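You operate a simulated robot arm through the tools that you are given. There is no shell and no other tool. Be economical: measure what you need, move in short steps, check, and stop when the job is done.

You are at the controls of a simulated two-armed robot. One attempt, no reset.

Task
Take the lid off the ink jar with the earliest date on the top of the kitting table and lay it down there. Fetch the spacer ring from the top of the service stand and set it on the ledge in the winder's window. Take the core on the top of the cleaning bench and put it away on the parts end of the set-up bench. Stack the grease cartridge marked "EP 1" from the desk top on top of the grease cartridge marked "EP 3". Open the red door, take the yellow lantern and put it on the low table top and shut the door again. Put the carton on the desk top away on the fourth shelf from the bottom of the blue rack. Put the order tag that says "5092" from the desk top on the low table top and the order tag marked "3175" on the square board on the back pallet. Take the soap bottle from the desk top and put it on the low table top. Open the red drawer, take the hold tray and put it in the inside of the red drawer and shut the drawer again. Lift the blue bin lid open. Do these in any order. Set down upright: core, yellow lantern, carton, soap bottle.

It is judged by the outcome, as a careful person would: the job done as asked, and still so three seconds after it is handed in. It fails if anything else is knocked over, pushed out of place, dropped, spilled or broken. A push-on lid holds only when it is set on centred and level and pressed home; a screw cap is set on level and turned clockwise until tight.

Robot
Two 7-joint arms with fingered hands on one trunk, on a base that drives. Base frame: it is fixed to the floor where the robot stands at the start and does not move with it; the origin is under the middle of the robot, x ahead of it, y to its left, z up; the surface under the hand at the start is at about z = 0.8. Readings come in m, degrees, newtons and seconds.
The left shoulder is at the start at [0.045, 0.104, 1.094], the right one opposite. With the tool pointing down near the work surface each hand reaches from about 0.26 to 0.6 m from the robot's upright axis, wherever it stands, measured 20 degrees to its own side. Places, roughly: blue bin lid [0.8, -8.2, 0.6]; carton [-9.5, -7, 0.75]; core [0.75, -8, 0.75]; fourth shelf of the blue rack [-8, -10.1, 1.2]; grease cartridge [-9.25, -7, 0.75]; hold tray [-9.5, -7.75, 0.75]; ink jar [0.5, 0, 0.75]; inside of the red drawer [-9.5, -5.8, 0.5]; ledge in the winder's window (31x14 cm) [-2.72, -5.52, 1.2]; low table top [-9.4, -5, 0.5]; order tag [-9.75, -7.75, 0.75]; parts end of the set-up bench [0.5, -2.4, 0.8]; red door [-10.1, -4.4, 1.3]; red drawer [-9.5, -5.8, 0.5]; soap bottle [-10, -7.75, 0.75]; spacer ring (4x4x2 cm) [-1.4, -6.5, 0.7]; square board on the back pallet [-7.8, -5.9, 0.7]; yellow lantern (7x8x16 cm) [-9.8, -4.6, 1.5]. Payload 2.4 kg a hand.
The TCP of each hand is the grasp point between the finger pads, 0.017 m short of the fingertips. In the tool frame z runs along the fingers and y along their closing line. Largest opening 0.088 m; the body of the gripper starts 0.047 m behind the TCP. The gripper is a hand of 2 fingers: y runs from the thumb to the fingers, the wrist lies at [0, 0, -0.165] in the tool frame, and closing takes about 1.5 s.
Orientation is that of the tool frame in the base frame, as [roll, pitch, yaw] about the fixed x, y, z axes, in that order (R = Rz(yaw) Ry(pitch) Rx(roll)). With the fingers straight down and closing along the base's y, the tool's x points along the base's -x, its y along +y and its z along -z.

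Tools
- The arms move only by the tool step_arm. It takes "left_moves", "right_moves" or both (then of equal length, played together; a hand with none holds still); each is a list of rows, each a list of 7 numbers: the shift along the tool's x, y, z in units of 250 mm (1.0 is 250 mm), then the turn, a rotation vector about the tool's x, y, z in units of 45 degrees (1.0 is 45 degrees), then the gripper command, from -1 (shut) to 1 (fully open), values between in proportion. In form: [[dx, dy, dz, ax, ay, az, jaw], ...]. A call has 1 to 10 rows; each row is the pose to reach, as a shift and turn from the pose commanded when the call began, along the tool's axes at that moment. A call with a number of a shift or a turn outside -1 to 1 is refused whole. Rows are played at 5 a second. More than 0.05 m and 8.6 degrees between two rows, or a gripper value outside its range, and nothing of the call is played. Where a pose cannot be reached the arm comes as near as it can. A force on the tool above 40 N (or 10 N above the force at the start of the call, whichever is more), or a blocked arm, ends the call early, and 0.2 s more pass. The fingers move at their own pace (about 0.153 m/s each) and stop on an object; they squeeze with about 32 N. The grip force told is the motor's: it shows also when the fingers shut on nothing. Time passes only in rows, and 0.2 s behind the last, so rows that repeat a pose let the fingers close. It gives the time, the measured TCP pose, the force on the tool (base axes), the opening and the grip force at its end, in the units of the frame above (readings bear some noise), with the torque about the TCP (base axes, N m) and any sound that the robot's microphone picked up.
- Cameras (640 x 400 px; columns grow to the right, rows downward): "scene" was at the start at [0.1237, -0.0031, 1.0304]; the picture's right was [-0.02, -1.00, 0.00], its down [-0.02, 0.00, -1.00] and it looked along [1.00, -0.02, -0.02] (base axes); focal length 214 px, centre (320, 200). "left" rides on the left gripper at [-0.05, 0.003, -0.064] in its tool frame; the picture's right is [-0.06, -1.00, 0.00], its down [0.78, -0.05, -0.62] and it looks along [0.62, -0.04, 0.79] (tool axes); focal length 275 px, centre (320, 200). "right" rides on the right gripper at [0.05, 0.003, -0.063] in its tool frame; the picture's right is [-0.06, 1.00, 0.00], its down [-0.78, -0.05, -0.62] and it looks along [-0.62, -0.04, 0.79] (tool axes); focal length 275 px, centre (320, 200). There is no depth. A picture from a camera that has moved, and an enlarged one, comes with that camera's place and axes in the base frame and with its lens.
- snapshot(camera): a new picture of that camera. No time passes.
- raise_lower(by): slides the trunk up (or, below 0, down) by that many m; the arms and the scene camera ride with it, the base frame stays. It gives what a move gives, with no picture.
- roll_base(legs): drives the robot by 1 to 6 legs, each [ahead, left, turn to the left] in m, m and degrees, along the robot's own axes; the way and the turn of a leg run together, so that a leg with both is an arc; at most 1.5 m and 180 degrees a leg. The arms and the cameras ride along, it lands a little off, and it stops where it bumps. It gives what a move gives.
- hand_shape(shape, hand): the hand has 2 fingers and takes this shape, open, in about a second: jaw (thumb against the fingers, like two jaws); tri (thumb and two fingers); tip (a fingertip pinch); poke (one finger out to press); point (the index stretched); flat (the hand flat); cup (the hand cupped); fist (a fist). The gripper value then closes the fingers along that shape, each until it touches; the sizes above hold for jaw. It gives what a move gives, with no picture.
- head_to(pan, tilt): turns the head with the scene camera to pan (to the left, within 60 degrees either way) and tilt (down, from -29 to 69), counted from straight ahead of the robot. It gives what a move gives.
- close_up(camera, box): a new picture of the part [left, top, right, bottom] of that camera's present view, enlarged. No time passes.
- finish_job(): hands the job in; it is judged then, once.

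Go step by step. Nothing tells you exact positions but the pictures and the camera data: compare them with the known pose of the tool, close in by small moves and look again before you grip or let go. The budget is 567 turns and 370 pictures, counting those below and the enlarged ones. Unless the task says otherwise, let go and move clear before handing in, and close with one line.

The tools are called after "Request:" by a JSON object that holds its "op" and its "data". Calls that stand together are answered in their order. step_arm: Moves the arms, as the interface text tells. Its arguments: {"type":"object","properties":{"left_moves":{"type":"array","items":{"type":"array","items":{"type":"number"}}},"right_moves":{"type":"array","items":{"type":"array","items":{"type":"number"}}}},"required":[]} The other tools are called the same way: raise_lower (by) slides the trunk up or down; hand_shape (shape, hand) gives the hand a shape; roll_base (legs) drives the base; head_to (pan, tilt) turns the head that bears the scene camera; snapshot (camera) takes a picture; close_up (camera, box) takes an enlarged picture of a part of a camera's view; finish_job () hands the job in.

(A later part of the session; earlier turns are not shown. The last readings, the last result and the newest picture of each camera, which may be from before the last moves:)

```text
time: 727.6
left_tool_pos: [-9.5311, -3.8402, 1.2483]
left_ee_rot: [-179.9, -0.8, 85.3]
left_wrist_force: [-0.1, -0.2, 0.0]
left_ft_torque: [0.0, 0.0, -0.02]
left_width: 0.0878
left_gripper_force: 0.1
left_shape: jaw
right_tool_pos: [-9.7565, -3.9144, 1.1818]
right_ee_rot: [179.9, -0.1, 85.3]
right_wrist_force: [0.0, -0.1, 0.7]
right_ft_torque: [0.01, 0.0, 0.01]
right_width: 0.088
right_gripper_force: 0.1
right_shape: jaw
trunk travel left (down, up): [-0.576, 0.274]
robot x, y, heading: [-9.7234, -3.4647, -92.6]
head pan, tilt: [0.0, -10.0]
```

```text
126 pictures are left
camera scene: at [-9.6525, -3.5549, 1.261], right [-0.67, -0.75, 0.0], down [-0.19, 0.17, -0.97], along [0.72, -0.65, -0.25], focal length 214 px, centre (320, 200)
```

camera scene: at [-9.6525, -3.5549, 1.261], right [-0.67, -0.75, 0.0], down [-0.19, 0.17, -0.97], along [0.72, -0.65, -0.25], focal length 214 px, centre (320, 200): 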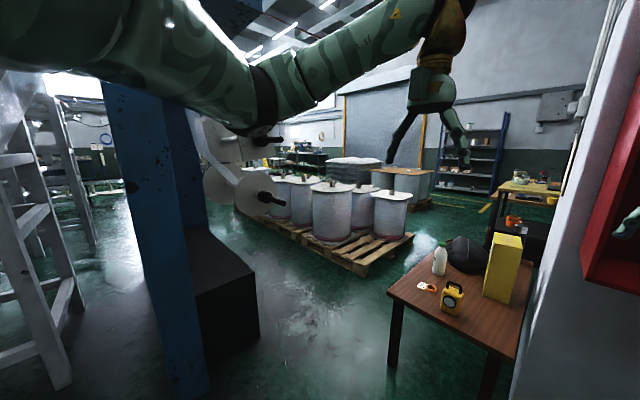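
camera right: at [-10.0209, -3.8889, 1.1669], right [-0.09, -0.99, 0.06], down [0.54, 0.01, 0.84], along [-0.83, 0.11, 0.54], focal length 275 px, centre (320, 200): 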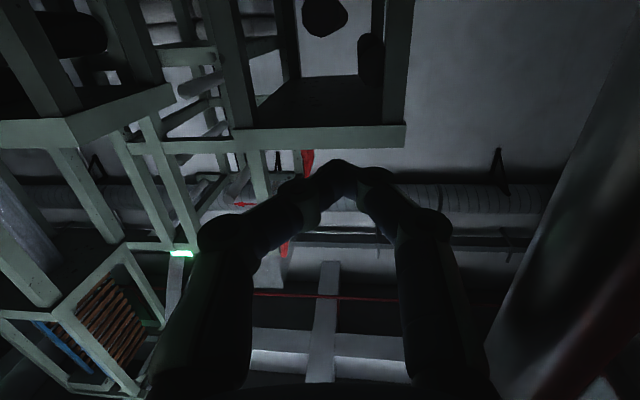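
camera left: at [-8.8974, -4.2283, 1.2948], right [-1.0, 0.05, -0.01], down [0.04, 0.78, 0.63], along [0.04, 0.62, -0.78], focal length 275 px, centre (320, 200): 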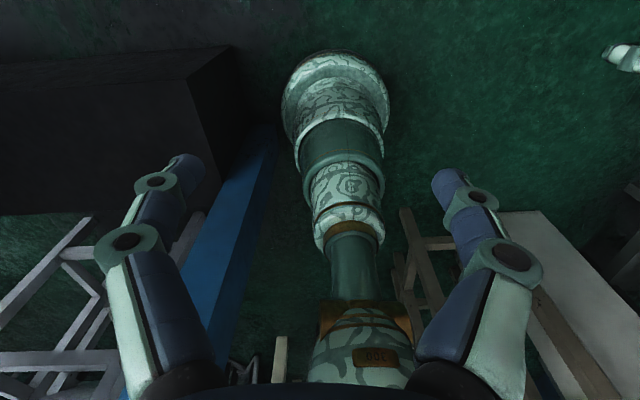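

Request:
{"op": "step_arm", "data": {"left_moves": [[0, 0.05, 0.18, 0, 0, 0, 1], [0, 0.1, 0.36, 0, 0, 0, 1], [0, 0.15, 0.54, 0, 0, 0, 1], [0, 0.2, 0.72, 0, 0, 0, 1], [0, 0.2, 0.9, 0, 0, 0, 1]]}}

Request:
{"op": "head_to", "data": {"pan": -10, "tilt": 10}}

Request:
{"op": "snapshot", "data": {"camera": "scene"}}

```text
time: 728.8
left_tool_pos: [-9.4811, -3.8383, 1.0234]
left_ee_rot: [-179.9, -0.8, 85.2]
left_wrist_force: [1.0, 0.8, -0.1]
left_ft_torque: [0.0, 0.02, -0.01]
left_width: 0.0879
left_gripper_force: 0.0
left_shape: jaw
right_tool_pos: [-9.7568, -3.9153, 1.1818]
right_ee_rot: [179.9, 0.0, 85.4]
right_wrist_force: [0.5, -0.3, -0.2]
right_ft_torque: [0.0, 0.04, 0.01]
right_width: 0.0881
right_gripper_force: 0.1
right_shape: jaw
trunk travel left (down, up): [-0.576, 0.274]
robot x, y, heading: [-9.7201, -3.4687, -92.7]
head pan, tilt: [0.0, -10.0]
```

```text
time: 729.6
left_tool_pos: [-9.4817, -3.8387, 1.0247]
left_ee_rot: [-179.9, -0.9, 85.2]
left_wrist_force: [-0.1, 0.7, -0.1]
left_ft_torque: [0.0, 0.0, 0.02]
left_width: 0.088
left_gripper_force: 0.1
left_shape: jaw
right_tool_pos: [-9.7563, -3.9132, 1.1833]
right_ee_rot: [179.9, -0.2, 85.2]
right_wrist_force: [-0.4, 0.9, 0.1]
right_ft_torque: [0.02, -0.02, -0.01]
right_width: 0.088
right_gripper_force: 0.0
right_shape: jaw
trunk travel left (down, up): [-0.576, 0.274]
robot x, y, heading: [-9.7191, -3.4673, -92.8]
head pan, tilt: [-10.0, 10.0]
```

```text
125 pictures are left
camera scene: at [-9.6495, -3.5512, 1.262], right [-0.63, -0.78, 0.0], down [-0.19, 0.15, -0.97], along [0.75, -0.61, -0.24], focal length 214 px, centre (320, 200)
```

scene: 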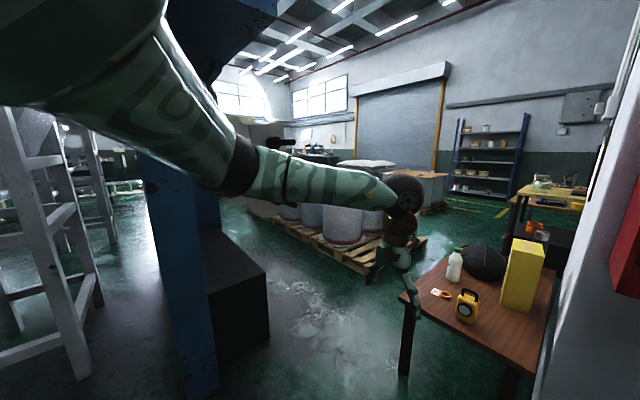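

Request:
{"op": "step_arm", "data": {"right_moves": [[0, -0.1, 0.15, 0, 0, 0, 1], [0, -0.2, 0.3, 0, 0, 0, 1], [0, -0.3, 0.45, 0, 0, 0, 1], [0, -0.36, 0.6, 0, 0, 0, 1]]}}

Request:
{"op": "head_to", "data": {"pan": -5, "tilt": 10}}

Request:
{"op": "snapshot", "data": {"camera": "scene"}}

```text
time: 730.6
left_tool_pos: [-9.4815, -3.8398, 1.0242]
left_ee_rot: [-180.0, -0.9, 85.3]
left_wrist_force: [0.9, 0.0, 0.3]
left_ft_torque: [0.0, -0.01, -0.03]
left_width: 0.0879
left_gripper_force: 0.1
left_shape: jaw
right_tool_pos: [-9.849, -3.9075, 1.0326]
right_ee_rot: [179.9, 0.0, 85.3]
right_wrist_force: [0.2, -0.5, -0.1]
right_ft_torque: [0.0, 0.01, 0.0]
right_width: 0.0879
right_gripper_force: 0.0
right_shape: jaw
trunk travel left (down, up): [-0.576, 0.274]
robot x, y, heading: [-9.7261, -3.461, -92.7]
head pan, tilt: [-10.0, 10.0]
```

```text
time: 731.3
left_tool_pos: [-9.4799, -3.8391, 1.023]
left_ee_rot: [-179.9, -0.9, 85.2]
left_wrist_force: [-0.3, -0.3, -0.4]
left_ft_torque: [0.02, -0.02, 0.0]
left_width: 0.0882
left_gripper_force: 0.0
left_shape: jaw
right_tool_pos: [-9.8478, -3.9075, 1.0332]
right_ee_rot: [179.9, -0.1, 85.4]
right_wrist_force: [-0.2, -0.6, -0.1]
right_ft_torque: [-0.01, 0.0, -0.04]
right_width: 0.088
right_gripper_force: 0.1
right_shape: jaw
trunk travel left (down, up): [-0.576, 0.274]
robot x, y, heading: [-9.7199, -3.4662, -92.7]
head pan, tilt: [-5.0, 10.0]
```

```text
124 pictures are left
camera scene: at [-9.6504, -3.5523, 1.2617], right [-0.64, -0.77, 0.0], down [-0.19, 0.16, -0.97], along [0.74, -0.62, -0.25], focal length 214 px, centre (320, 200)
```

scene: 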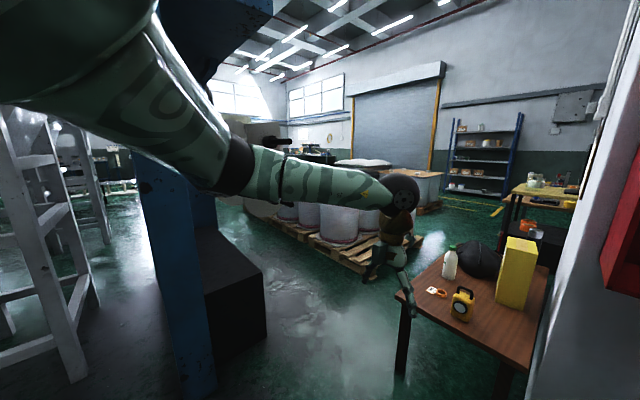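

Request:
{"op": "step_arm", "data": {"left_moves": [[-0.05, 0.1, -0.15, 0, 0, 0, 1], [-0.1, 0.2, -0.3, 0, 0, 0, 1], [-0.15, 0.3, -0.45, 0, 0, 0, 1], [-0.2, 0.4, -0.6, 0, 0, 0, 1], [-0.2, 0.45, -0.78, 0, 0, 0, 1], [-0.2, 0.45, -0.95, 0, 0, 0, 1]]}}

Request:
{"op": "head_to", "data": {"pan": -5, "tilt": 12}}

Request:
{"op": "snapshot", "data": {"camera": "scene"}}

Request:
{"op": "snapshot", "data": {"camera": "left"}}

```text
time: 732.7
left_tool_pos: [-9.3698, -3.9062, 1.2609]
left_ee_rot: [-179.9, -0.9, 85.1]
left_wrist_force: [-0.8, 0.5, -0.3]
left_ft_torque: [0.06, -0.04, -0.03]
left_width: 0.0879
left_gripper_force: 0.1
left_shape: jaw
right_tool_pos: [-9.8497, -3.9071, 1.0331]
right_ee_rot: [179.9, -0.1, 85.3]
right_wrist_force: [0.8, 0.4, -0.2]
right_ft_torque: [-0.02, -0.03, -0.02]
right_width: 0.0883
right_gripper_force: 0.0
right_shape: jaw
trunk travel left (down, up): [-0.576, 0.274]
robot x, y, heading: [-9.7248, -3.4619, -92.7]
head pan, tilt: [-5.0, 10.0]
```

```text
time: 733.3
left_tool_pos: [-9.3695, -3.9046, 1.2603]
left_ee_rot: [180.0, -0.9, 85.2]
left_wrist_force: [0.3, -0.7, 0.6]
left_ft_torque: [-0.01, 0.01, 0.04]
left_width: 0.0881
left_gripper_force: 0.0
left_shape: jaw
right_tool_pos: [-9.8491, -3.9078, 1.0329]
right_ee_rot: [179.9, -0.1, 85.3]
right_wrist_force: [-0.4, -1.0, -0.1]
right_ft_torque: [-0.01, -0.04, 0.01]
right_width: 0.0879
right_gripper_force: 0.0
right_shape: jaw
trunk travel left (down, up): [-0.576, 0.274]
robot x, y, heading: [-9.7216, -3.4675, -92.7]
head pan, tilt: [-5.0, 12.0]
```

```text
123 pictures are left
camera scene: at [-9.7346, -3.585, 1.2652], right [-0.99, 0.13, 0.0], down [0.03, 0.21, -0.98], along [-0.13, -0.97, -0.21], focal length 214 px, centre (320, 200)
```

scene: 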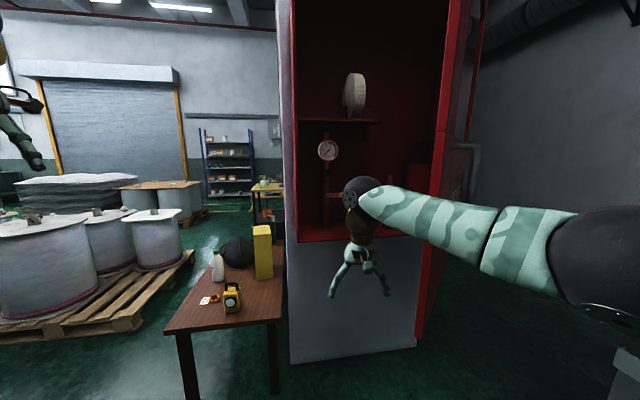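

```text
122 pictures are left
camera left: at [-9.3723, -3.9577, 1.3222], right [-1.0, 0.02, 0.0], down [0.02, 0.78, 0.63], along [0.01, 0.63, -0.78], focal length 275 px, centre (320, 200)
```

left: 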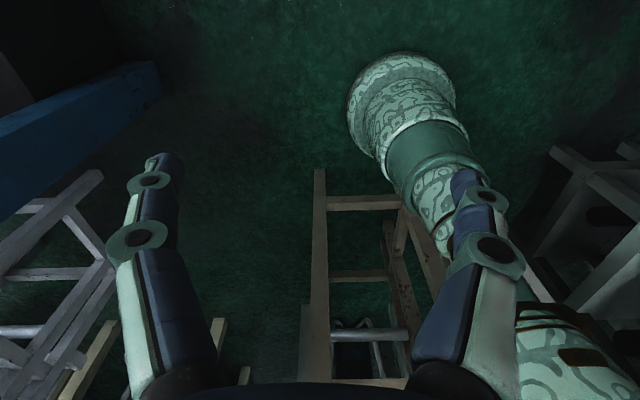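

Head is free again. Now the right hand goes around the door edge to the outer side.

Request:
{"op": "step_arm", "data": {"right_moves": [[0.18, 0, -0.02, 0, 0, 0, -1], [0.36, 0, -0.1, 0, 0, 0, -1], [0.52, 0, -0.2, 0, 0, 0, -1], [0.55, -0.15, -0.3, 0, 0, 0, -1], [0.55, -0.33, -0.3, 0, 0, 0, -1], [0.55, -0.5, -0.3, 0, 0, 0, -1], [0.55, -0.68, -0.3, 0, 0, 0, -1], [0.55, -0.85, -0.3, 0, 0, 0, -1], [0.55, -1.0, -0.3, 0, 0, 0, -1]]}}

Request:
{"op": "snapshot", "data": {"camera": "scene"}}

```text
time: 735.3
left_tool_pos: [-9.3697, -3.9054, 1.2598]
left_ee_rot: [-180.0, -0.9, 85.1]
left_wrist_force: [-0.5, 0.5, -1.0]
left_ft_torque: [0.03, 0.03, 0.01]
left_width: 0.088
left_gripper_force: 0.1
left_shape: jaw
right_tool_pos: [-10.0869, -3.7484, 1.1081]
right_ee_rot: [179.8, 0.1, 85.4]
right_wrist_force: [-0.4, -0.8, 0.2]
right_ft_torque: [-0.01, -0.01, 0.0]
right_width: 0.0
right_gripper_force: 31.5
right_shape: jaw
trunk travel left (down, up): [-0.576, 0.274]
robot x, y, heading: [-9.7239, -3.4632, -92.8]
head pan, tilt: [-5.0, 12.0]
```

```text
121 pictures are left
camera scene: at [-9.7348, -3.5848, 1.2652], right [-0.99, 0.13, 0.0], down [0.03, 0.21, -0.98], along [-0.13, -0.97, -0.21], focal length 214 px, centre (320, 200)
```

scene: 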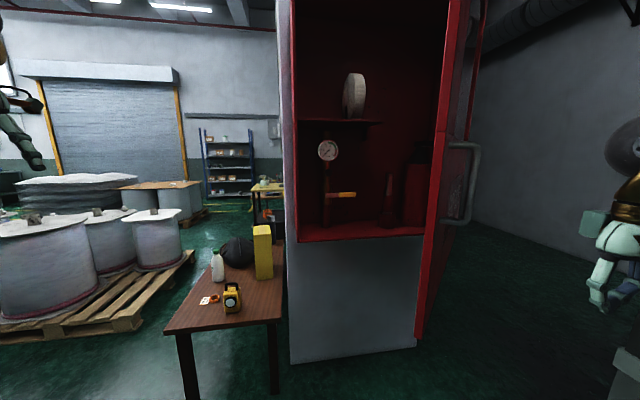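

Request:
{"op": "roll_base", "data": {"legs": [[0, -0.27, 0]]}}

Request:
{"op": "step_arm", "data": {"right_moves": [[0, 0.18, 0, 0, 0, 0, -1], [0, 0.36, 0, 0, 0, 0, -1], [0, 0.54, 0, 0, 0, 0, -1], [0, 0.72, 0, 0, 0, 0, -1], [0, 0.9, 0, 0, 0, 0, -1], [0, 1.0, 0, 0, 0, 0, -1]]}}

Request:
{"op": "snapshot", "data": {"camera": "scene"}}

```text
time: 737.2
left_tool_pos: [-9.6435, -3.8938, 1.2601]
left_ee_rot: [-180.0, -0.9, 85.2]
left_wrist_force: [0.5, -0.8, -0.2]
left_ft_torque: [0.01, -0.03, 0.0]
left_width: 0.0878
left_gripper_force: 0.0
left_shape: jaw
right_tool_pos: [-10.3587, -3.7357, 1.1068]
right_ee_rot: [179.9, -0.1, 85.3]
right_wrist_force: [0.1, 0.4, 0.4]
right_ft_torque: [-0.02, 0.01, 0.0]
right_width: 0.0
right_gripper_force: 31.8
right_shape: jaw
trunk travel left (down, up): [-0.576, 0.274]
robot x, y, heading: [-9.9953, -3.4496, -92.8]
head pan, tilt: [-5.0, 12.0]
```

```text
time: 738.6
left_tool_pos: [-9.6418, -3.8935, 1.2608]
left_ee_rot: [-180.0, -0.8, 85.2]
left_wrist_force: [-0.1, -0.2, 0.5]
left_ft_torque: [-0.02, 0.01, -0.01]
left_width: 0.0881
left_gripper_force: 0.1
left_shape: jaw
right_tool_pos: [-10.1079, -3.7572, 1.1059]
right_ee_rot: [180.0, -0.1, 85.2]
right_wrist_force: [0.1, -0.4, 0.5]
right_ft_torque: [0.02, 0.01, 0.0]
right_width: 0.0002
right_gripper_force: 31.9
right_shape: jaw
trunk travel left (down, up): [-0.576, 0.274]
robot x, y, heading: [-9.993, -3.4542, -92.7]
head pan, tilt: [-5.0, 12.0]
```

```text
120 pictures are left
camera scene: at [-10.0059, -3.5723, 1.2652], right [-0.99, 0.13, 0.0], down [0.03, 0.21, -0.98], along [-0.13, -0.97, -0.21], focal length 214 px, centre (320, 200)
```

scene: 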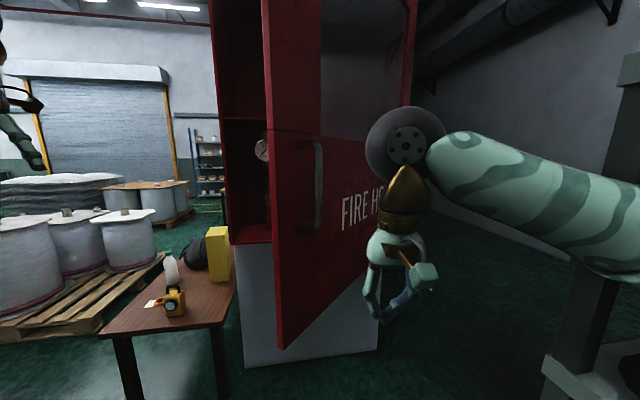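

Request:
{"op": "step_arm", "data": {"left_moves": [[0.05, 0.15, 0, 0, 0, 0, 1], [0.1, 0.3, 0, 0, 0, 0, 1], [0.2, 0.4, 0, 0, 0, 0, 1]]}}

Request:
{"op": "roll_base", "data": {"legs": [[0.3, 0, 0]]}}

Request:
{"op": "snapshot", "data": {"camera": "scene"}}

```text
time: 739.4
left_tool_pos: [-9.5379, -3.8522, 1.2592]
left_ee_rot: [179.9, -0.8, 85.2]
left_wrist_force: [0.7, -0.2, -0.1]
left_ft_torque: [0.0, 0.0, -0.01]
left_width: 0.0881
left_gripper_force: 0.1
left_shape: jaw
right_tool_pos: [-10.107, -3.7562, 1.1057]
right_ee_rot: [179.9, -0.1, 85.2]
right_wrist_force: [-0.3, 0.5, -0.4]
right_ft_torque: [0.04, 0.01, 0.01]
right_width: 0.0
right_gripper_force: 32.0
right_shape: jaw
trunk travel left (down, up): [-0.576, 0.274]
robot x, y, heading: [-9.9915, -3.4467, -92.9]
head pan, tilt: [-5.0, 12.0]
```

```text
time: 741.4
left_tool_pos: [-9.5536, -4.1533, 1.2608]
left_ee_rot: [179.9, -0.9, 84.9]
left_wrist_force: [0.1, -0.2, -0.4]
left_ft_torque: [-0.01, 0.03, 0.0]
left_width: 0.0881
left_gripper_force: 0.1
left_shape: jaw
right_tool_pos: [-10.1229, -4.0558, 1.1045]
right_ee_rot: [179.9, -0.1, 85.0]
right_wrist_force: [-0.2, 0.2, -0.4]
right_ft_torque: [0.0, 0.0, 0.01]
right_width: 0.0
right_gripper_force: 31.8
right_shape: jaw
trunk travel left (down, up): [-0.576, 0.274]
robot x, y, heading: [-10.0122, -3.7486, -92.8]
head pan, tilt: [-5.0, 12.0]
```

```text
119 pictures are left
camera scene: at [-10.0212, -3.8717, 1.2652], right [-0.99, 0.14, 0.0], down [0.03, 0.21, -0.98], along [-0.13, -0.97, -0.21], focal length 214 px, centre (320, 200)
```

scene: 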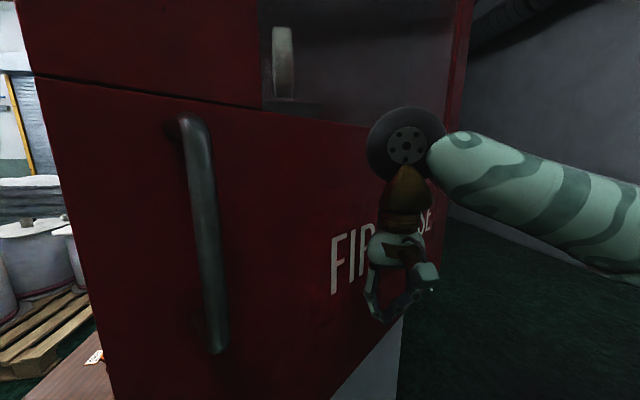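

Request:
{"op": "roll_base", "data": {"legs": [[0.1, -0.05, 0]]}}

Request:
{"op": "snapshot", "data": {"camera": "scene"}}

```text
time: 742.6
left_tool_pos: [-9.6109, -4.252, 1.2606]
left_ee_rot: [180.0, -0.9, 84.9]
left_wrist_force: [0.2, 0.5, -0.4]
left_ft_torque: [0.0, 0.02, 0.0]
left_width: 0.0879
left_gripper_force: 0.0
left_shape: jaw
right_tool_pos: [-10.1792, -4.1528, 1.1052]
right_ee_rot: [179.9, -0.3, 85.1]
right_wrist_force: [0.0, -0.6, 0.2]
right_ft_torque: [-0.01, 0.01, 0.01]
right_width: 0.0
right_gripper_force: 32.7
right_shape: jaw
trunk travel left (down, up): [-0.576, 0.274]
robot x, y, heading: [-10.0641, -3.8512, -93.0]
head pan, tilt: [-5.0, 12.0]
```

```text
118 pictures are left
camera scene: at [-10.0778, -3.9693, 1.2651], right [-0.99, 0.14, 0.0], down [0.03, 0.21, -0.98], along [-0.14, -0.97, -0.21], focal length 214 px, centre (320, 200)
```

scene: 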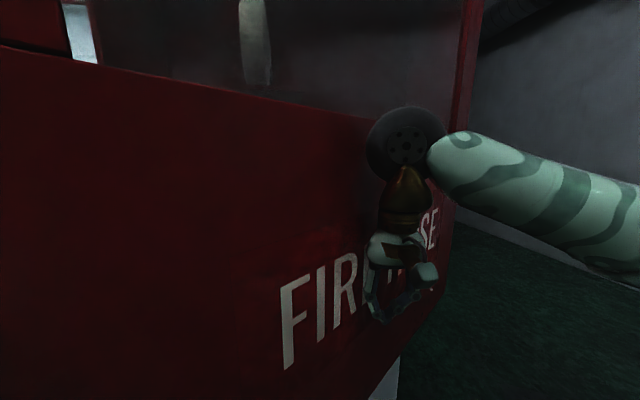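

Request:
{"op": "roll_base", "data": {"legs": [[0.1, -0.02, 0]]}}

Request:
{"op": "head_to", "data": {"pan": 25, "tilt": 12}}

Request:
{"op": "snapshot", "data": {"camera": "scene"}}

```text
time: 743.8
left_tool_pos: [-9.6373, -4.3522, 1.2606]
left_ee_rot: [-180.0, -0.9, 84.8]
left_wrist_force: [-0.2, -0.6, 1.4]
left_ft_torque: [-0.01, -0.01, -0.04]
left_width: 0.0878
left_gripper_force: 0.0
left_shape: jaw
right_tool_pos: [-10.2057, -4.2523, 1.1052]
right_ee_rot: [179.9, -0.2, 84.9]
right_wrist_force: [-0.1, 0.4, 0.6]
right_ft_torque: [-0.03, 0.02, -0.01]
right_width: 0.0
right_gripper_force: 31.7
right_shape: jaw
trunk travel left (down, up): [-0.576, 0.274]
robot x, y, heading: [-10.0908, -3.9475, -93.0]
head pan, tilt: [-5.0, 12.0]
```

```text
time: 744.8
left_tool_pos: [-9.636, -4.3509, 1.2612]
left_ee_rot: [-180.0, -0.8, 84.8]
left_wrist_force: [0.1, 0.8, -1.0]
left_ft_torque: [0.0, 0.01, -0.03]
left_width: 0.088
left_gripper_force: 0.1
left_shape: jaw
right_tool_pos: [-10.2057, -4.2513, 1.106]
right_ee_rot: [179.9, -0.1, 85.0]
right_wrist_force: [-0.2, 0.3, 0.6]
right_ft_torque: [0.01, 0.0, 0.0]
right_width: 0.0
right_gripper_force: 32.4
right_shape: jaw
trunk travel left (down, up): [-0.576, 0.274]
robot x, y, heading: [-10.0871, -3.9494, -92.9]
head pan, tilt: [25.0, 12.0]
```

```text
117 pictures are left
camera scene: at [-10.055, -4.0621, 1.2652], right [-0.93, -0.37, 0.0], down [-0.08, 0.19, -0.98], along [0.36, -0.91, -0.21], focal length 214 px, centre (320, 200)
```

scene: 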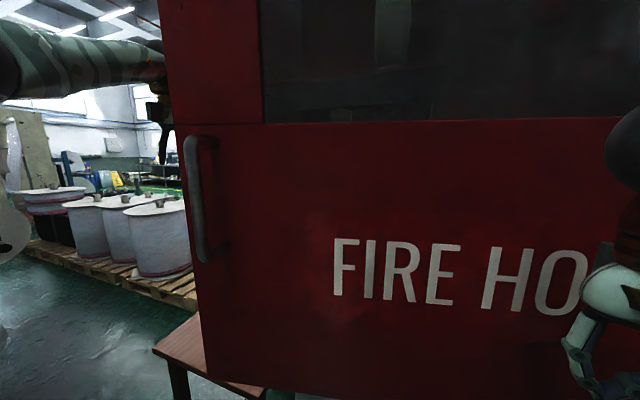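

Request:
{"op": "step_arm", "data": {"left_moves": [[0.1, 0.1, 0, 0, 0, 0, 1], [0.2, 0.2, 0, 0, 0, 0, 1], [0.3, 0.3, 0, 0, 0, 0, 1], [0.4, 0.4, 0, 0, 0, 0, 1], [0.4, 0.4, 0, 0, 0, 0, 1], [0.4, 0.4, 0, 0, 0, 0, 1]], "right_moves": [[0.04, 0.18, 0, 0, 0, 0, -1], [0.06, 0.36, 0, 0, 0, 0, -1], [0.08, 0.54, 0, 0, 0, 0, -1], [0.1, 0.72, 0, 0, 0, 0, -1], [0.1, 0.9, 0, 0, 0, 0, -1], [0.1, 1.0, 0, 0, 0, 0, -1]]}}

Request:
{"op": "roll_base", "data": {"legs": [[0.12, 0, 0]]}}

Request:
{"op": "snapshot", "data": {"camera": "scene"}}

```text
time: 746.1
left_tool_pos: [-9.5282, -4.2599, 1.2617]
left_ee_rot: [-180.0, -0.9, 84.8]
left_wrist_force: [0.1, -0.1, -0.7]
left_ft_torque: [0.0, 0.01, -0.04]
left_width: 0.0878
left_gripper_force: 0.2
left_shape: jaw
right_tool_pos: [-9.9543, -4.2506, 1.1057]
right_ee_rot: [180.0, 0.0, 84.8]
right_wrist_force: [0.2, -0.8, 0.0]
right_ft_torque: [0.0, 0.0, 0.02]
right_width: 0.0
right_gripper_force: 32.4
right_shape: jaw
trunk travel left (down, up): [-0.576, 0.274]
robot x, y, heading: [-10.09, -3.9454, -93.1]
head pan, tilt: [25.0, 12.0]
```

```text
time: 747.4
left_tool_pos: [-9.5365, -4.3869, 1.2625]
left_ee_rot: [180.0, -0.9, 84.7]
left_wrist_force: [0.1, 0.4, 0.4]
left_ft_torque: [0.02, 0.01, 0.02]
left_width: 0.0881
left_gripper_force: 0.0
left_shape: jaw
right_tool_pos: [-9.9628, -4.3781, 1.1063]
right_ee_rot: [179.9, -0.3, 84.8]
right_wrist_force: [-0.5, 1.4, 0.1]
right_ft_torque: [-0.03, -0.01, 0.0]
right_width: 0.0
right_gripper_force: 31.8
right_shape: jaw
trunk travel left (down, up): [-0.576, 0.274]
robot x, y, heading: [-10.0949, -4.071, -93.3]
head pan, tilt: [25.0, 12.0]
```

```text
116 pictures are left
camera scene: at [-10.0618, -4.188, 1.2651], right [-0.93, -0.37, 0.0], down [-0.08, 0.19, -0.98], along [0.36, -0.91, -0.21], focal length 214 px, centre (320, 200)
```

scene: 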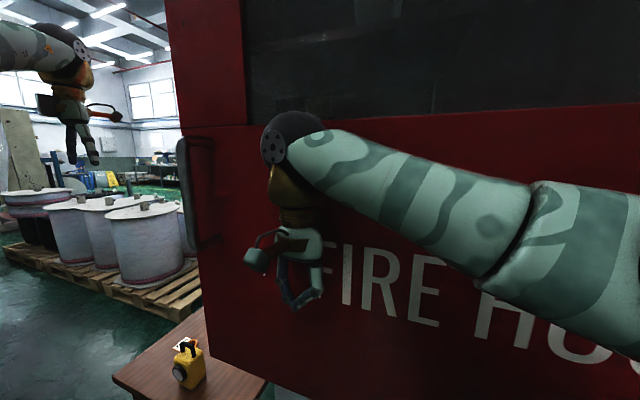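

Request:
{"op": "roll_base", "data": {"legs": [[0.05, 0, 0]]}}

Request:
{"op": "snapshot", "data": {"camera": "scene"}}

```text
time: 748.3
left_tool_pos: [-9.542, -4.4034, 1.2668]
left_ee_rot: [179.7, -0.4, 84.8]
left_wrist_force: [0.0, -0.5, -0.5]
left_ft_torque: [0.01, 0.0, -0.02]
left_width: 0.088
left_gripper_force: 0.1
left_shape: jaw
right_tool_pos: [-9.9611, -4.3833, 1.1074]
right_ee_rot: [179.6, -0.1, 87.0]
right_wrist_force: [-0.1, 0.2, 0.3]
right_ft_torque: [0.0, 0.02, 0.03]
right_width: 0.0
right_gripper_force: 32.3
right_shape: jaw
trunk travel left (down, up): [-0.576, 0.274]
robot x, y, heading: [-10.0977, -4.106, -93.3]
head pan, tilt: [25.0, 12.0]
stopped in leg 1: the robot was blocked; the commanded pose is now the measured one
```

```text
115 pictures are left
camera scene: at [-10.0678, -4.2053, 1.2665], right [-0.93, -0.37, 0.0], down [-0.07, 0.18, -0.98], along [0.37, -0.91, -0.2], focal length 214 px, centre (320, 200)
```

scene: 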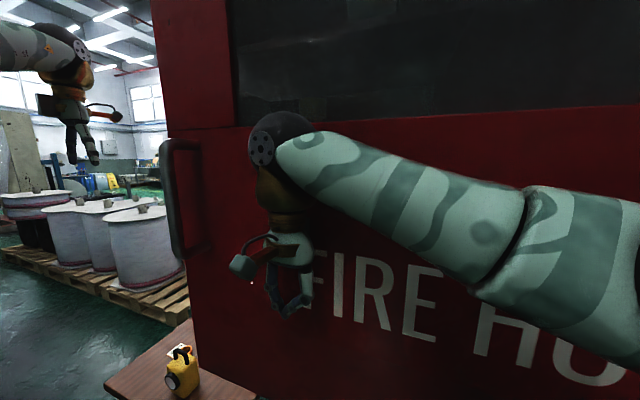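

Request:
{"op": "roll_base", "data": {"legs": [[-0.4, 0, 0]]}}

Request:
{"op": "head_to", "data": {"pan": 10, "tilt": 8}}

Request:
{"op": "snapshot", "data": {"camera": "scene"}}

```text
time: 750.8
left_tool_pos: [-9.5166, -4.0142, 1.2641]
left_ee_rot: [-180.0, -0.8, 84.4]
left_wrist_force: [0.0, -0.1, 0.2]
left_ft_torque: [0.01, 0.01, 0.02]
left_width: 0.088
left_gripper_force: 0.0
left_shape: jaw
right_tool_pos: [-9.9376, -3.9924, 1.1028]
right_ee_rot: [179.9, -0.5, 86.1]
right_wrist_force: [-0.1, -0.1, 0.1]
right_ft_torque: [-0.02, 0.0, -0.02]
right_width: 0.0001
right_gripper_force: 32.6
right_shape: jaw
trunk travel left (down, up): [-0.576, 0.274]
robot x, y, heading: [-10.0759, -3.6938, -93.4]
head pan, tilt: [25.0, 12.0]
```

```text
time: 751.6
left_tool_pos: [-9.5169, -4.0157, 1.2624]
left_ee_rot: [-179.9, -0.9, 84.4]
left_wrist_force: [0.2, 0.1, -0.2]
left_ft_torque: [-0.01, 0.03, -0.02]
left_width: 0.0881
left_gripper_force: 0.0
left_shape: jaw
right_tool_pos: [-9.9383, -3.9919, 1.1028]
right_ee_rot: [180.0, -0.6, 86.1]
right_wrist_force: [0.9, 0.1, 0.1]
right_ft_torque: [-0.02, 0.03, 0.0]
right_width: 0.0001
right_gripper_force: 31.8
right_shape: jaw
trunk travel left (down, up): [-0.576, 0.274]
robot x, y, heading: [-10.074, -3.7015, -93.6]
head pan, tilt: [10.0, 8.0]
```

```text
114 pictures are left
camera scene: at [-10.0653, -3.8188, 1.2717], right [-0.99, -0.11, 0.0], down [-0.02, 0.14, -0.99], along [0.11, -0.98, -0.14], focal length 214 px, centre (320, 200)
```

scene: 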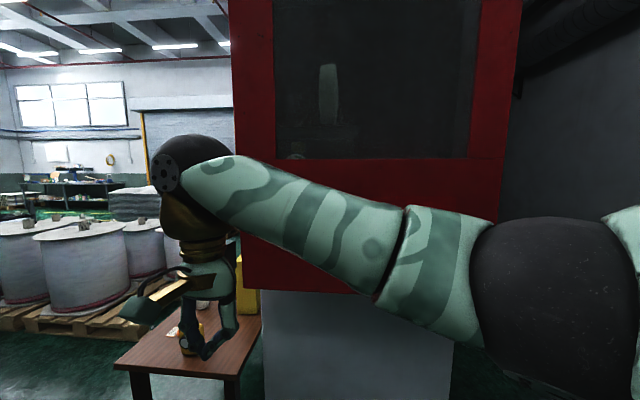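

Request:
{"op": "step_arm", "data": {"right_moves": [[0, -0.18, 0, 0, 0, 0, -1], [0, -0.36, 0, 0, 0, 0, -1], [0, -0.54, 0, 0, 0, 0, 1], [0, -0.72, -0.05, 0, 0, 0, 1], [0, -0.9, -0.1, 0, 0, 0, 1], [0, -1, -0.1, 0, 0, 0, 1]]}}

Request:
{"op": "roll_base", "data": {"legs": [[0, 0.75, 3]]}}

Request:
{"op": "head_to", "data": {"pan": -35, "tilt": 5}}

Request:
{"op": "snapshot", "data": {"camera": "scene"}}

```text
time: 753.0
left_tool_pos: [-9.518, -4.0162, 1.2619]
left_ee_rot: [-179.9, -0.9, 84.4]
left_wrist_force: [-0.5, -0.9, 0.5]
left_ft_torque: [-0.03, -0.01, 0.01]
left_width: 0.088
left_gripper_force: 0.0
left_shape: jaw
right_tool_pos: [-10.1903, -3.9767, 1.1283]
right_ee_rot: [179.9, -0.6, 86.2]
right_wrist_force: [0.3, 0.0, 0.0]
right_ft_torque: [0.02, -0.02, -0.03]
right_width: 0.0881
right_gripper_force: 0.2
right_shape: jaw
trunk travel left (down, up): [-0.576, 0.274]
robot x, y, heading: [-10.0784, -3.7021, -93.5]
head pan, tilt: [10.0, 8.0]
```

```text
time: 757.0
left_tool_pos: [-8.7567, -4.0191, 1.261]
left_ee_rot: [180.0, -0.9, 86.9]
left_wrist_force: [-0.6, 1.4, 0.1]
left_ft_torque: [0.01, 0.0, 0.0]
left_width: 0.0878
left_gripper_force: 0.0
left_shape: jaw
right_tool_pos: [-9.4298, -4.009, 1.1294]
right_ee_rot: [-180.0, -0.6, 88.7]
right_wrist_force: [0.0, -0.1, -0.3]
right_ft_torque: [-0.03, 0.01, -0.04]
right_width: 0.0881
right_gripper_force: 0.1
right_shape: jaw
trunk travel left (down, up): [-0.576, 0.274]
robot x, y, heading: [-9.3314, -3.7289, -91.0]
head pan, tilt: [10.0, 8.0]
```

```text
time: 758.2
left_tool_pos: [-8.7579, -4.0192, 1.2622]
left_ee_rot: [180.0, -0.8, 86.9]
left_wrist_force: [-0.2, -0.8, -0.9]
left_ft_torque: [0.02, 0.0, 0.0]
left_width: 0.0884
left_gripper_force: 0.1
left_shape: jaw
right_tool_pos: [-9.4316, -4.0107, 1.1295]
right_ee_rot: [179.9, -0.5, 88.8]
right_wrist_force: [-0.6, -0.6, 0.2]
right_ft_torque: [0.03, 0.0, 0.03]
right_width: 0.0882
right_gripper_force: 0.1
right_shape: jaw
trunk travel left (down, up): [-0.576, 0.274]
robot x, y, heading: [-9.3282, -3.7254, -90.9]
head pan, tilt: [-35.0, 5.0]
```

```text
113 pictures are left
camera scene: at [-9.3798, -3.8333, 1.2686], right [-0.84, 0.55, 0.0], down [0.09, 0.14, -0.98], along [-0.54, -0.82, -0.17], focal length 214 px, centre (320, 200)
```

scene: 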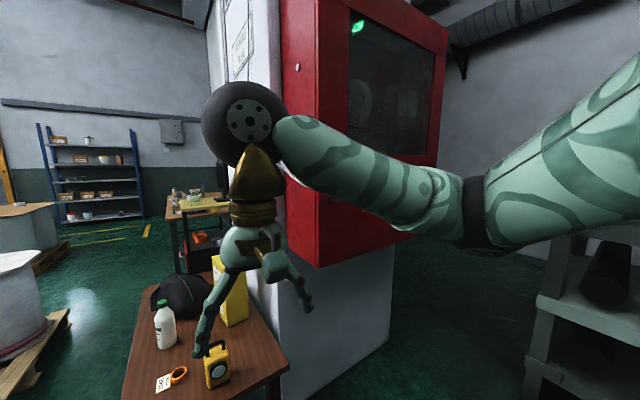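

Request:
{"op": "close_up", "data": {"camera": "scene", "box": [270, 20, 370, 120]}}

Request:
{"op": "close_up", "data": {"camera": "scene", "box": [285, 190, 385, 280]}}

```text
4.00 times, centred on (320, 70) of scene
camera zoom: at [-9.3798, -3.8333, 1.2686], right [-0.84, 0.55, 0.0], down [0.09, 0.14, -0.98], along [-0.54, -0.82, -0.17], focal length 858 px, centre (320, 720)
```

zoom: 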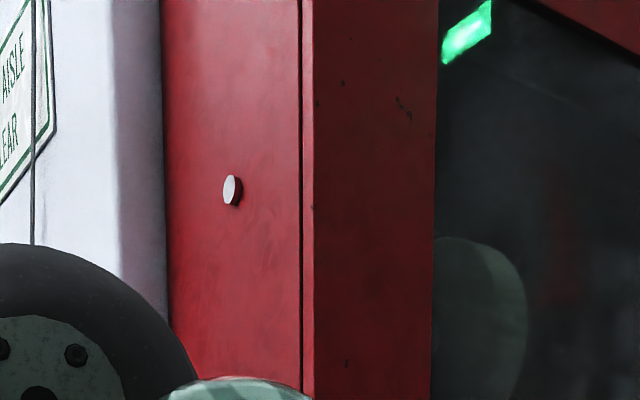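

```text
4.44 times, centred on (335, 235) of scene
camera zoom: at [-9.3798, -3.8333, 1.2686], right [-0.84, 0.55, 0.0], down [0.09, 0.14, -0.98], along [-0.54, -0.82, -0.17], focal length 953 px, centre (253, 44)
```

zoom: 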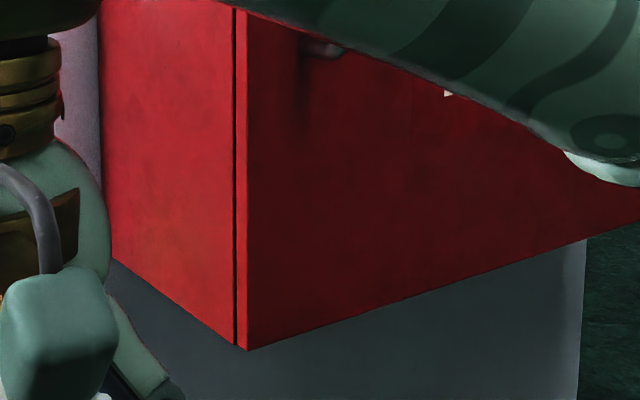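

The door is fully shut. Next the red drawer: I tuck the left hand and drive along the corridor to stand before it.

Request:
{"op": "step_arm", "data": {"left_moves": [[0, -0.18, 0, 0, 0, 0, 1], [0, -0.36, 0, 0, 0, 0, 1], [0, -0.54, 0, 0, 0, 0, 1], [0, -0.72, 0, 0, 0, 0, 1], [0, -0.9, 0, 0, 0, 0, 1], [0, -1, 0, 0, 0, 0, 1]]}}

Request:
{"op": "roll_base", "data": {"legs": [[0.42, 0.47, 1], [1.0, 0, 0], [0.6, 0, 0]]}}

Request:
{"op": "head_to", "data": {"pan": -20, "tilt": 25}}

Request:
{"op": "snapshot", "data": {"camera": "scene"}}

```text
time: 759.6
left_tool_pos: [-9.009, -4.0065, 1.2655]
left_ee_rot: [-180.0, -0.9, 87.0]
left_wrist_force: [-0.2, -0.2, 0.2]
left_ft_torque: [-0.02, -0.01, 0.0]
left_width: 0.0881
left_gripper_force: 0.0
left_shape: jaw
right_tool_pos: [-9.4296, -4.0098, 1.1286]
right_ee_rot: [180.0, -0.7, 88.7]
right_wrist_force: [-0.5, 0.7, 0.4]
right_ft_torque: [-0.02, 0.01, 0.01]
right_width: 0.0879
right_gripper_force: 0.0
right_shape: jaw
trunk travel left (down, up): [-0.576, 0.274]
robot x, y, heading: [-9.3309, -3.7272, -90.7]
head pan, tilt: [-35.0, 5.0]
```

```text
time: 762.1
left_tool_pos: [-8.6595, -4.2659, 1.2293]
left_ee_rot: [176.1, -6.3, 100.7]
left_wrist_force: [-29.7, 7.0, 5.8]
left_ft_torque: [-0.13, -0.72, 0.37]
left_width: 0.0879
left_gripper_force: 0.0
left_shape: jaw
right_tool_pos: [-9.1171, -4.328, 1.1106]
right_ee_rot: [-172.2, 5.9, 77.8]
right_wrist_force: [-0.2, 0.0, -0.6]
right_ft_torque: [-0.04, -0.04, 0.0]
right_width: 0.0879
right_gripper_force: 0.0
right_shape: jaw
trunk travel left (down, up): [-0.576, 0.274]
robot x, y, heading: [-9.0147, -4.0252, -89.5]
head pan, tilt: [-35.0, 5.0]
stopped in leg 1: the robot was blocked; the commanded pose is now the measured one
```

```text
time: 763.0
left_tool_pos: [-8.6546, -4.2913, 1.2243]
left_ee_rot: [176.9, -6.7, 98.1]
left_wrist_force: [-33.8, 6.8, -9.5]
left_ft_torque: [-0.11, -0.36, 0.24]
left_width: 0.036
left_gripper_force: 0.0
left_shape: jaw
right_tool_pos: [-9.1131, -4.3355, 1.1108]
right_ee_rot: [-172.0, 5.4, 75.9]
right_wrist_force: [-0.4, 1.1, 0.4]
right_ft_torque: [0.0, -0.01, 0.01]
right_width: 0.0877
right_gripper_force: 0.1
right_shape: jaw
trunk travel left (down, up): [-0.576, 0.274]
robot x, y, heading: [-9.0116, -4.0396, -92.3]
head pan, tilt: [-20.0, 25.0]
```

```text
110 pictures are left
camera scene: at [-9.1511, -4.1451, 1.2467], right [-0.92, 0.38, -0.08], down [0.24, 0.39, -0.89], along [-0.31, -0.84, -0.44], focal length 214 px, centre (320, 200)
```

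scene: 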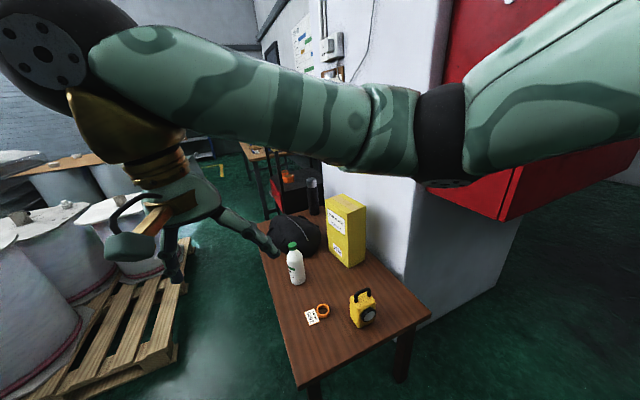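

The left hand met the blue machine's roll. I back off at once.

Request:
{"op": "roll_base", "data": {"legs": [[-0.1, -0.15, 0]]}}

Request:
{"op": "head_to", "data": {"pan": 35, "tilt": 10}}

Request:
{"op": "snapshot", "data": {"camera": "scene"}}

```text
time: 763.7
left_tool_pos: [-8.6842, -4.3404, 1.105]
left_ee_rot: [-168.8, -15.4, 83.2]
left_wrist_force: [-0.4, 0.1, -0.2]
left_ft_torque: [-0.05, 0.01, 0.03]
left_width: 0.088
left_gripper_force: 0.1
left_shape: jaw
right_tool_pos: [-9.0699, -4.3573, 1.099]
right_ee_rot: [-165.6, 12.7, 71.6]
right_wrist_force: [-0.5, 0.0, 0.1]
right_ft_torque: [0.04, 0.0, 0.05]
right_width: 0.0881
right_gripper_force: 0.1
right_shape: jaw
trunk travel left (down, up): [-0.576, 0.274]
robot x, y, heading: [-9.0211, -4.062, -97.3]
head pan, tilt: [-20.0, 25.0]
stopped in leg 1: the robot was blocked; the commanded pose is now the measured one
```

```text
time: 765.0
left_tool_pos: [-8.6759, -4.3839, 1.1197]
left_ee_rot: [-171.5, -13.6, 82.0]
left_wrist_force: [-0.3, 0.7, -0.8]
left_ft_torque: [-0.02, -0.01, 0.0]
left_width: 0.088
left_gripper_force: 0.2
left_shape: jaw
right_tool_pos: [-9.0792, -4.3747, 1.1007]
right_ee_rot: [-166.0, 11.5, 67.6]
right_wrist_force: [-0.1, 0.5, 0.7]
right_ft_torque: [0.0, 0.01, -0.01]
right_width: 0.088
right_gripper_force: 0.0
right_shape: jaw
trunk travel left (down, up): [-0.576, 0.274]
robot x, y, heading: [-9.0222, -4.0814, -100.8]
head pan, tilt: [35.0, 10.0]
```

```text
109 pictures are left
camera scene: at [-9.0787, -4.1777, 1.275], right [-0.93, -0.36, -0.06], down [0.0, 0.16, -0.99], along [0.37, -0.92, -0.15], focal length 214 px, centre (320, 200)
```

scene: 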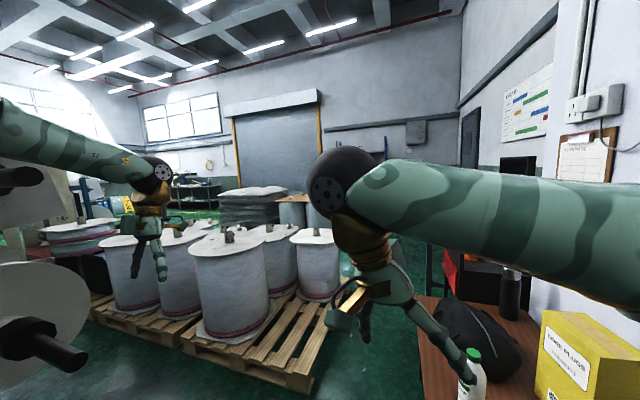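

Request:
{"op": "head_to", "data": {"pan": 60, "tilt": 10}}

Request:
{"op": "snapshot", "data": {"camera": "scene"}}

Request:
{"op": "snapshot", "data": {"camera": "left"}}

```text
time: 765.8
left_tool_pos: [-8.6751, -4.3846, 1.1193]
left_ee_rot: [-171.5, -13.6, 82.1]
left_wrist_force: [0.2, 1.0, -0.8]
left_ft_torque: [-0.01, 0.04, -0.02]
left_width: 0.0879
left_gripper_force: 0.1
left_shape: jaw
right_tool_pos: [-9.0797, -4.375, 1.1021]
right_ee_rot: [-166.0, 11.5, 67.6]
right_wrist_force: [-0.8, -0.5, -0.4]
right_ft_torque: [0.02, 0.02, -0.03]
right_width: 0.088
right_gripper_force: 0.0
right_shape: jaw
trunk travel left (down, up): [-0.576, 0.274]
robot x, y, heading: [-9.0263, -4.086, -100.6]
head pan, tilt: [60.0, 10.0]
```

```text
108 pictures are left
camera scene: at [-9.0758, -4.177, 1.2727], right [-0.92, -0.39, -0.06], down [-0.02, 0.18, -0.98], along [0.39, -0.9, -0.18], focal length 214 px, centre (320, 200)
```

scene: 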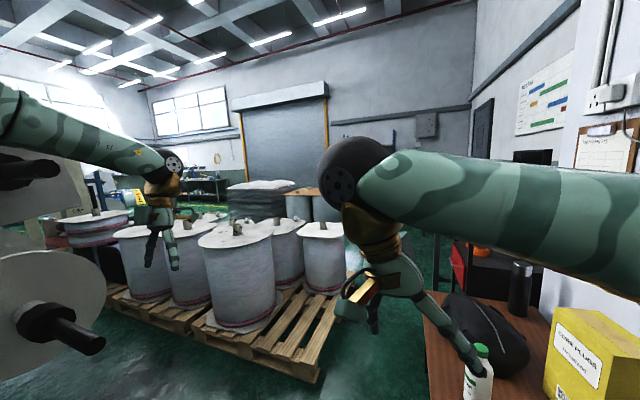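

```text
107 pictures are left
camera left: at [-8.673, -4.45, 1.1678], right [-0.99, 0.04, 0.13], down [0.13, 0.6, 0.79], along [-0.04, 0.8, -0.6], focal length 275 px, centre (320, 200)
```

left: 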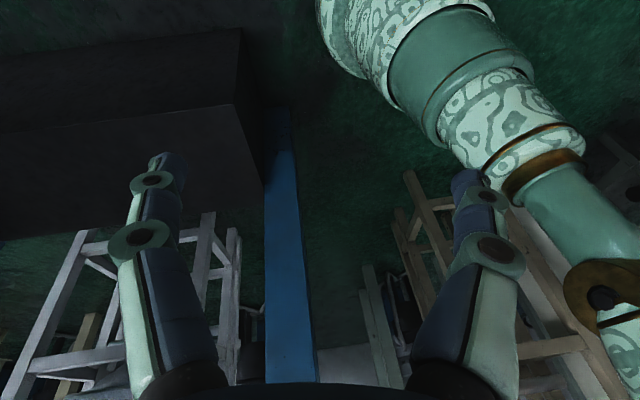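

The head and arms were deflected by the contact. I pull the left hand inward to free its elbow.

Request:
{"op": "step_arm", "data": {"left_moves": [[-0.08, -0.12, 0, 0, 0, 0, 1], [-0.16, -0.26, 0, 0, 0, 0, 1], [-0.24, -0.4, 0, 0, 0, 0, 1], [-0.32, -0.54, 0, 0, 0, 0, 1], [-0.4, -0.68, 0, 0, 0, 0, 1], [-0.48, -0.8, 0, 0, 0, 0, 1]]}}

Request:
{"op": "snapshot", "data": {"camera": "scene"}}

```text
time: 766.2
left_tool_pos: [-8.6864, -4.3956, 1.0864]
left_ee_rot: [-165.5, -14.7, 76.3]
left_wrist_force: [0.5, 0.3, 0.5]
left_ft_torque: [-0.01, -0.01, 0.03]
left_width: 0.0881
left_gripper_force: 0.1
left_shape: jaw
right_tool_pos: [-9.0364, -4.3722, 1.1009]
right_ee_rot: [-164.4, 13.5, 70.3]
right_wrist_force: [-0.1, 0.0, 0.6]
right_ft_torque: [0.02, -0.03, 0.03]
right_width: 0.0879
right_gripper_force: 0.0
right_shape: jaw
trunk travel left (down, up): [-0.576, 0.274]
robot x, y, heading: [-9.0273, -4.0828, -101.0]
head pan, tilt: [60.0, 10.0]
stopped in row 1 (left hand): the arm was blocked; the commanded pose is now the measured one
```

```text
106 pictures are left
camera scene: at [-9.069, -4.1749, 1.2721], right [-0.92, -0.4, -0.05], down [-0.03, 0.19, -0.98], along [0.4, -0.9, -0.18], focal length 214 px, centre (320, 200)
```

scene: 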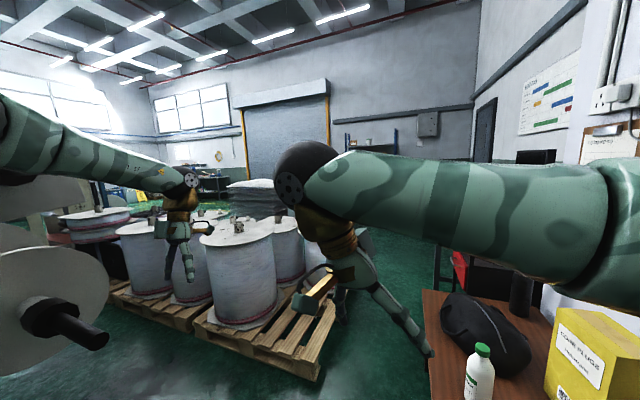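

Request:
{"op": "roll_base", "data": {"legs": [[0, 0, -20]]}}

Request:
{"op": "snapshot", "data": {"camera": "scene"}}

```text
time: 766.9
left_tool_pos: [-8.6887, -4.5308, 1.0347]
left_ee_rot: [-159.1, -14.3, 63.2]
left_wrist_force: [0.9, 0.6, -0.7]
left_ft_torque: [-0.01, 0.0, 0.02]
left_width: 0.088
left_gripper_force: 0.1
left_shape: jaw
right_tool_pos: [-9.0109, -4.4508, 1.0853]
right_ee_rot: [-159.3, 13.6, 62.6]
right_wrist_force: [0.1, -0.1, 0.4]
right_ft_torque: [0.01, 0.0, 0.0]
right_width: 0.088
right_gripper_force: 0.1
right_shape: jaw
trunk travel left (down, up): [-0.576, 0.274]
robot x, y, heading: [-9.0436, -4.1277, -110.8]
head pan, tilt: [60.0, 10.0]
stopped in leg 1: the robot was blocked; the commanded pose is now the measured one
```

```text
105 pictures are left
camera scene: at [-9.0404, -4.2481, 1.2623], right [-0.97, -0.26, -0.01], down [-0.05, 0.23, -0.97], along [0.25, -0.94, -0.24], focal length 214 px, centre (320, 200)
```

scene: 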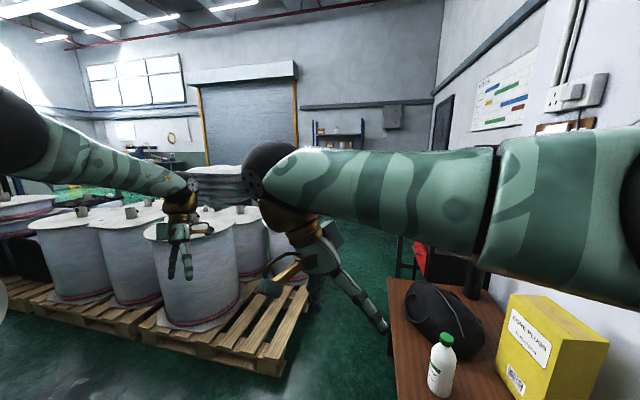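

Request:
{"op": "roll_base", "data": {"legs": [[-0.1, -0.08, 0]]}}

Request:
{"op": "snapshot", "data": {"camera": "scene"}}

Request:
{"op": "snapshot", "data": {"camera": "left"}}

```text
time: 768.2
left_tool_pos: [-8.7097, -4.3701, 1.0429]
left_ee_rot: [-160.4, -14.0, 67.0]
left_wrist_force: [0.1, -0.4, 0.0]
left_ft_torque: [0.0, 0.0, 0.01]
left_width: 0.0879
left_gripper_force: 0.0
left_shape: jaw
right_tool_pos: [-9.0441, -4.3071, 1.0868]
right_ee_rot: [-159.8, 13.9, 65.4]
right_wrist_force: [-0.2, 0.4, -0.1]
right_ft_torque: [-0.02, -0.01, 0.01]
right_width: 0.088
right_gripper_force: 0.1
right_shape: jaw
trunk travel left (down, up): [-0.576, 0.274]
robot x, y, heading: [-9.088, -3.9966, -107.6]
head pan, tilt: [60.0, 10.0]
```

```text
104 pictures are left
camera scene: at [-9.0674, -4.1069, 1.2613], right [-0.95, -0.32, 0.0], down [-0.08, 0.24, -0.97], along [0.31, -0.92, -0.25], focal length 214 px, centre (320, 200)
```

scene: 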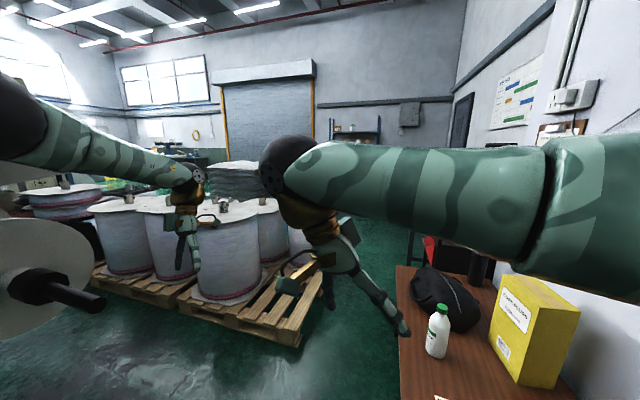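

```text
103 pictures are left
camera left: at [-8.7122, -4.4383, 1.0877], right [-0.92, 0.24, 0.31], down [0.39, 0.5, 0.77], along [0.03, 0.83, -0.55], focal length 275 px, centre (320, 200)
```

left: 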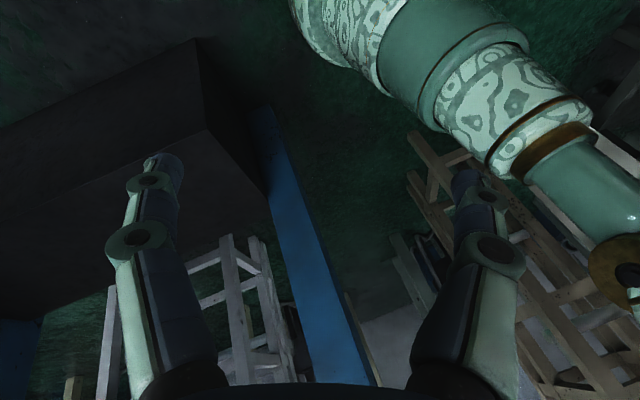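

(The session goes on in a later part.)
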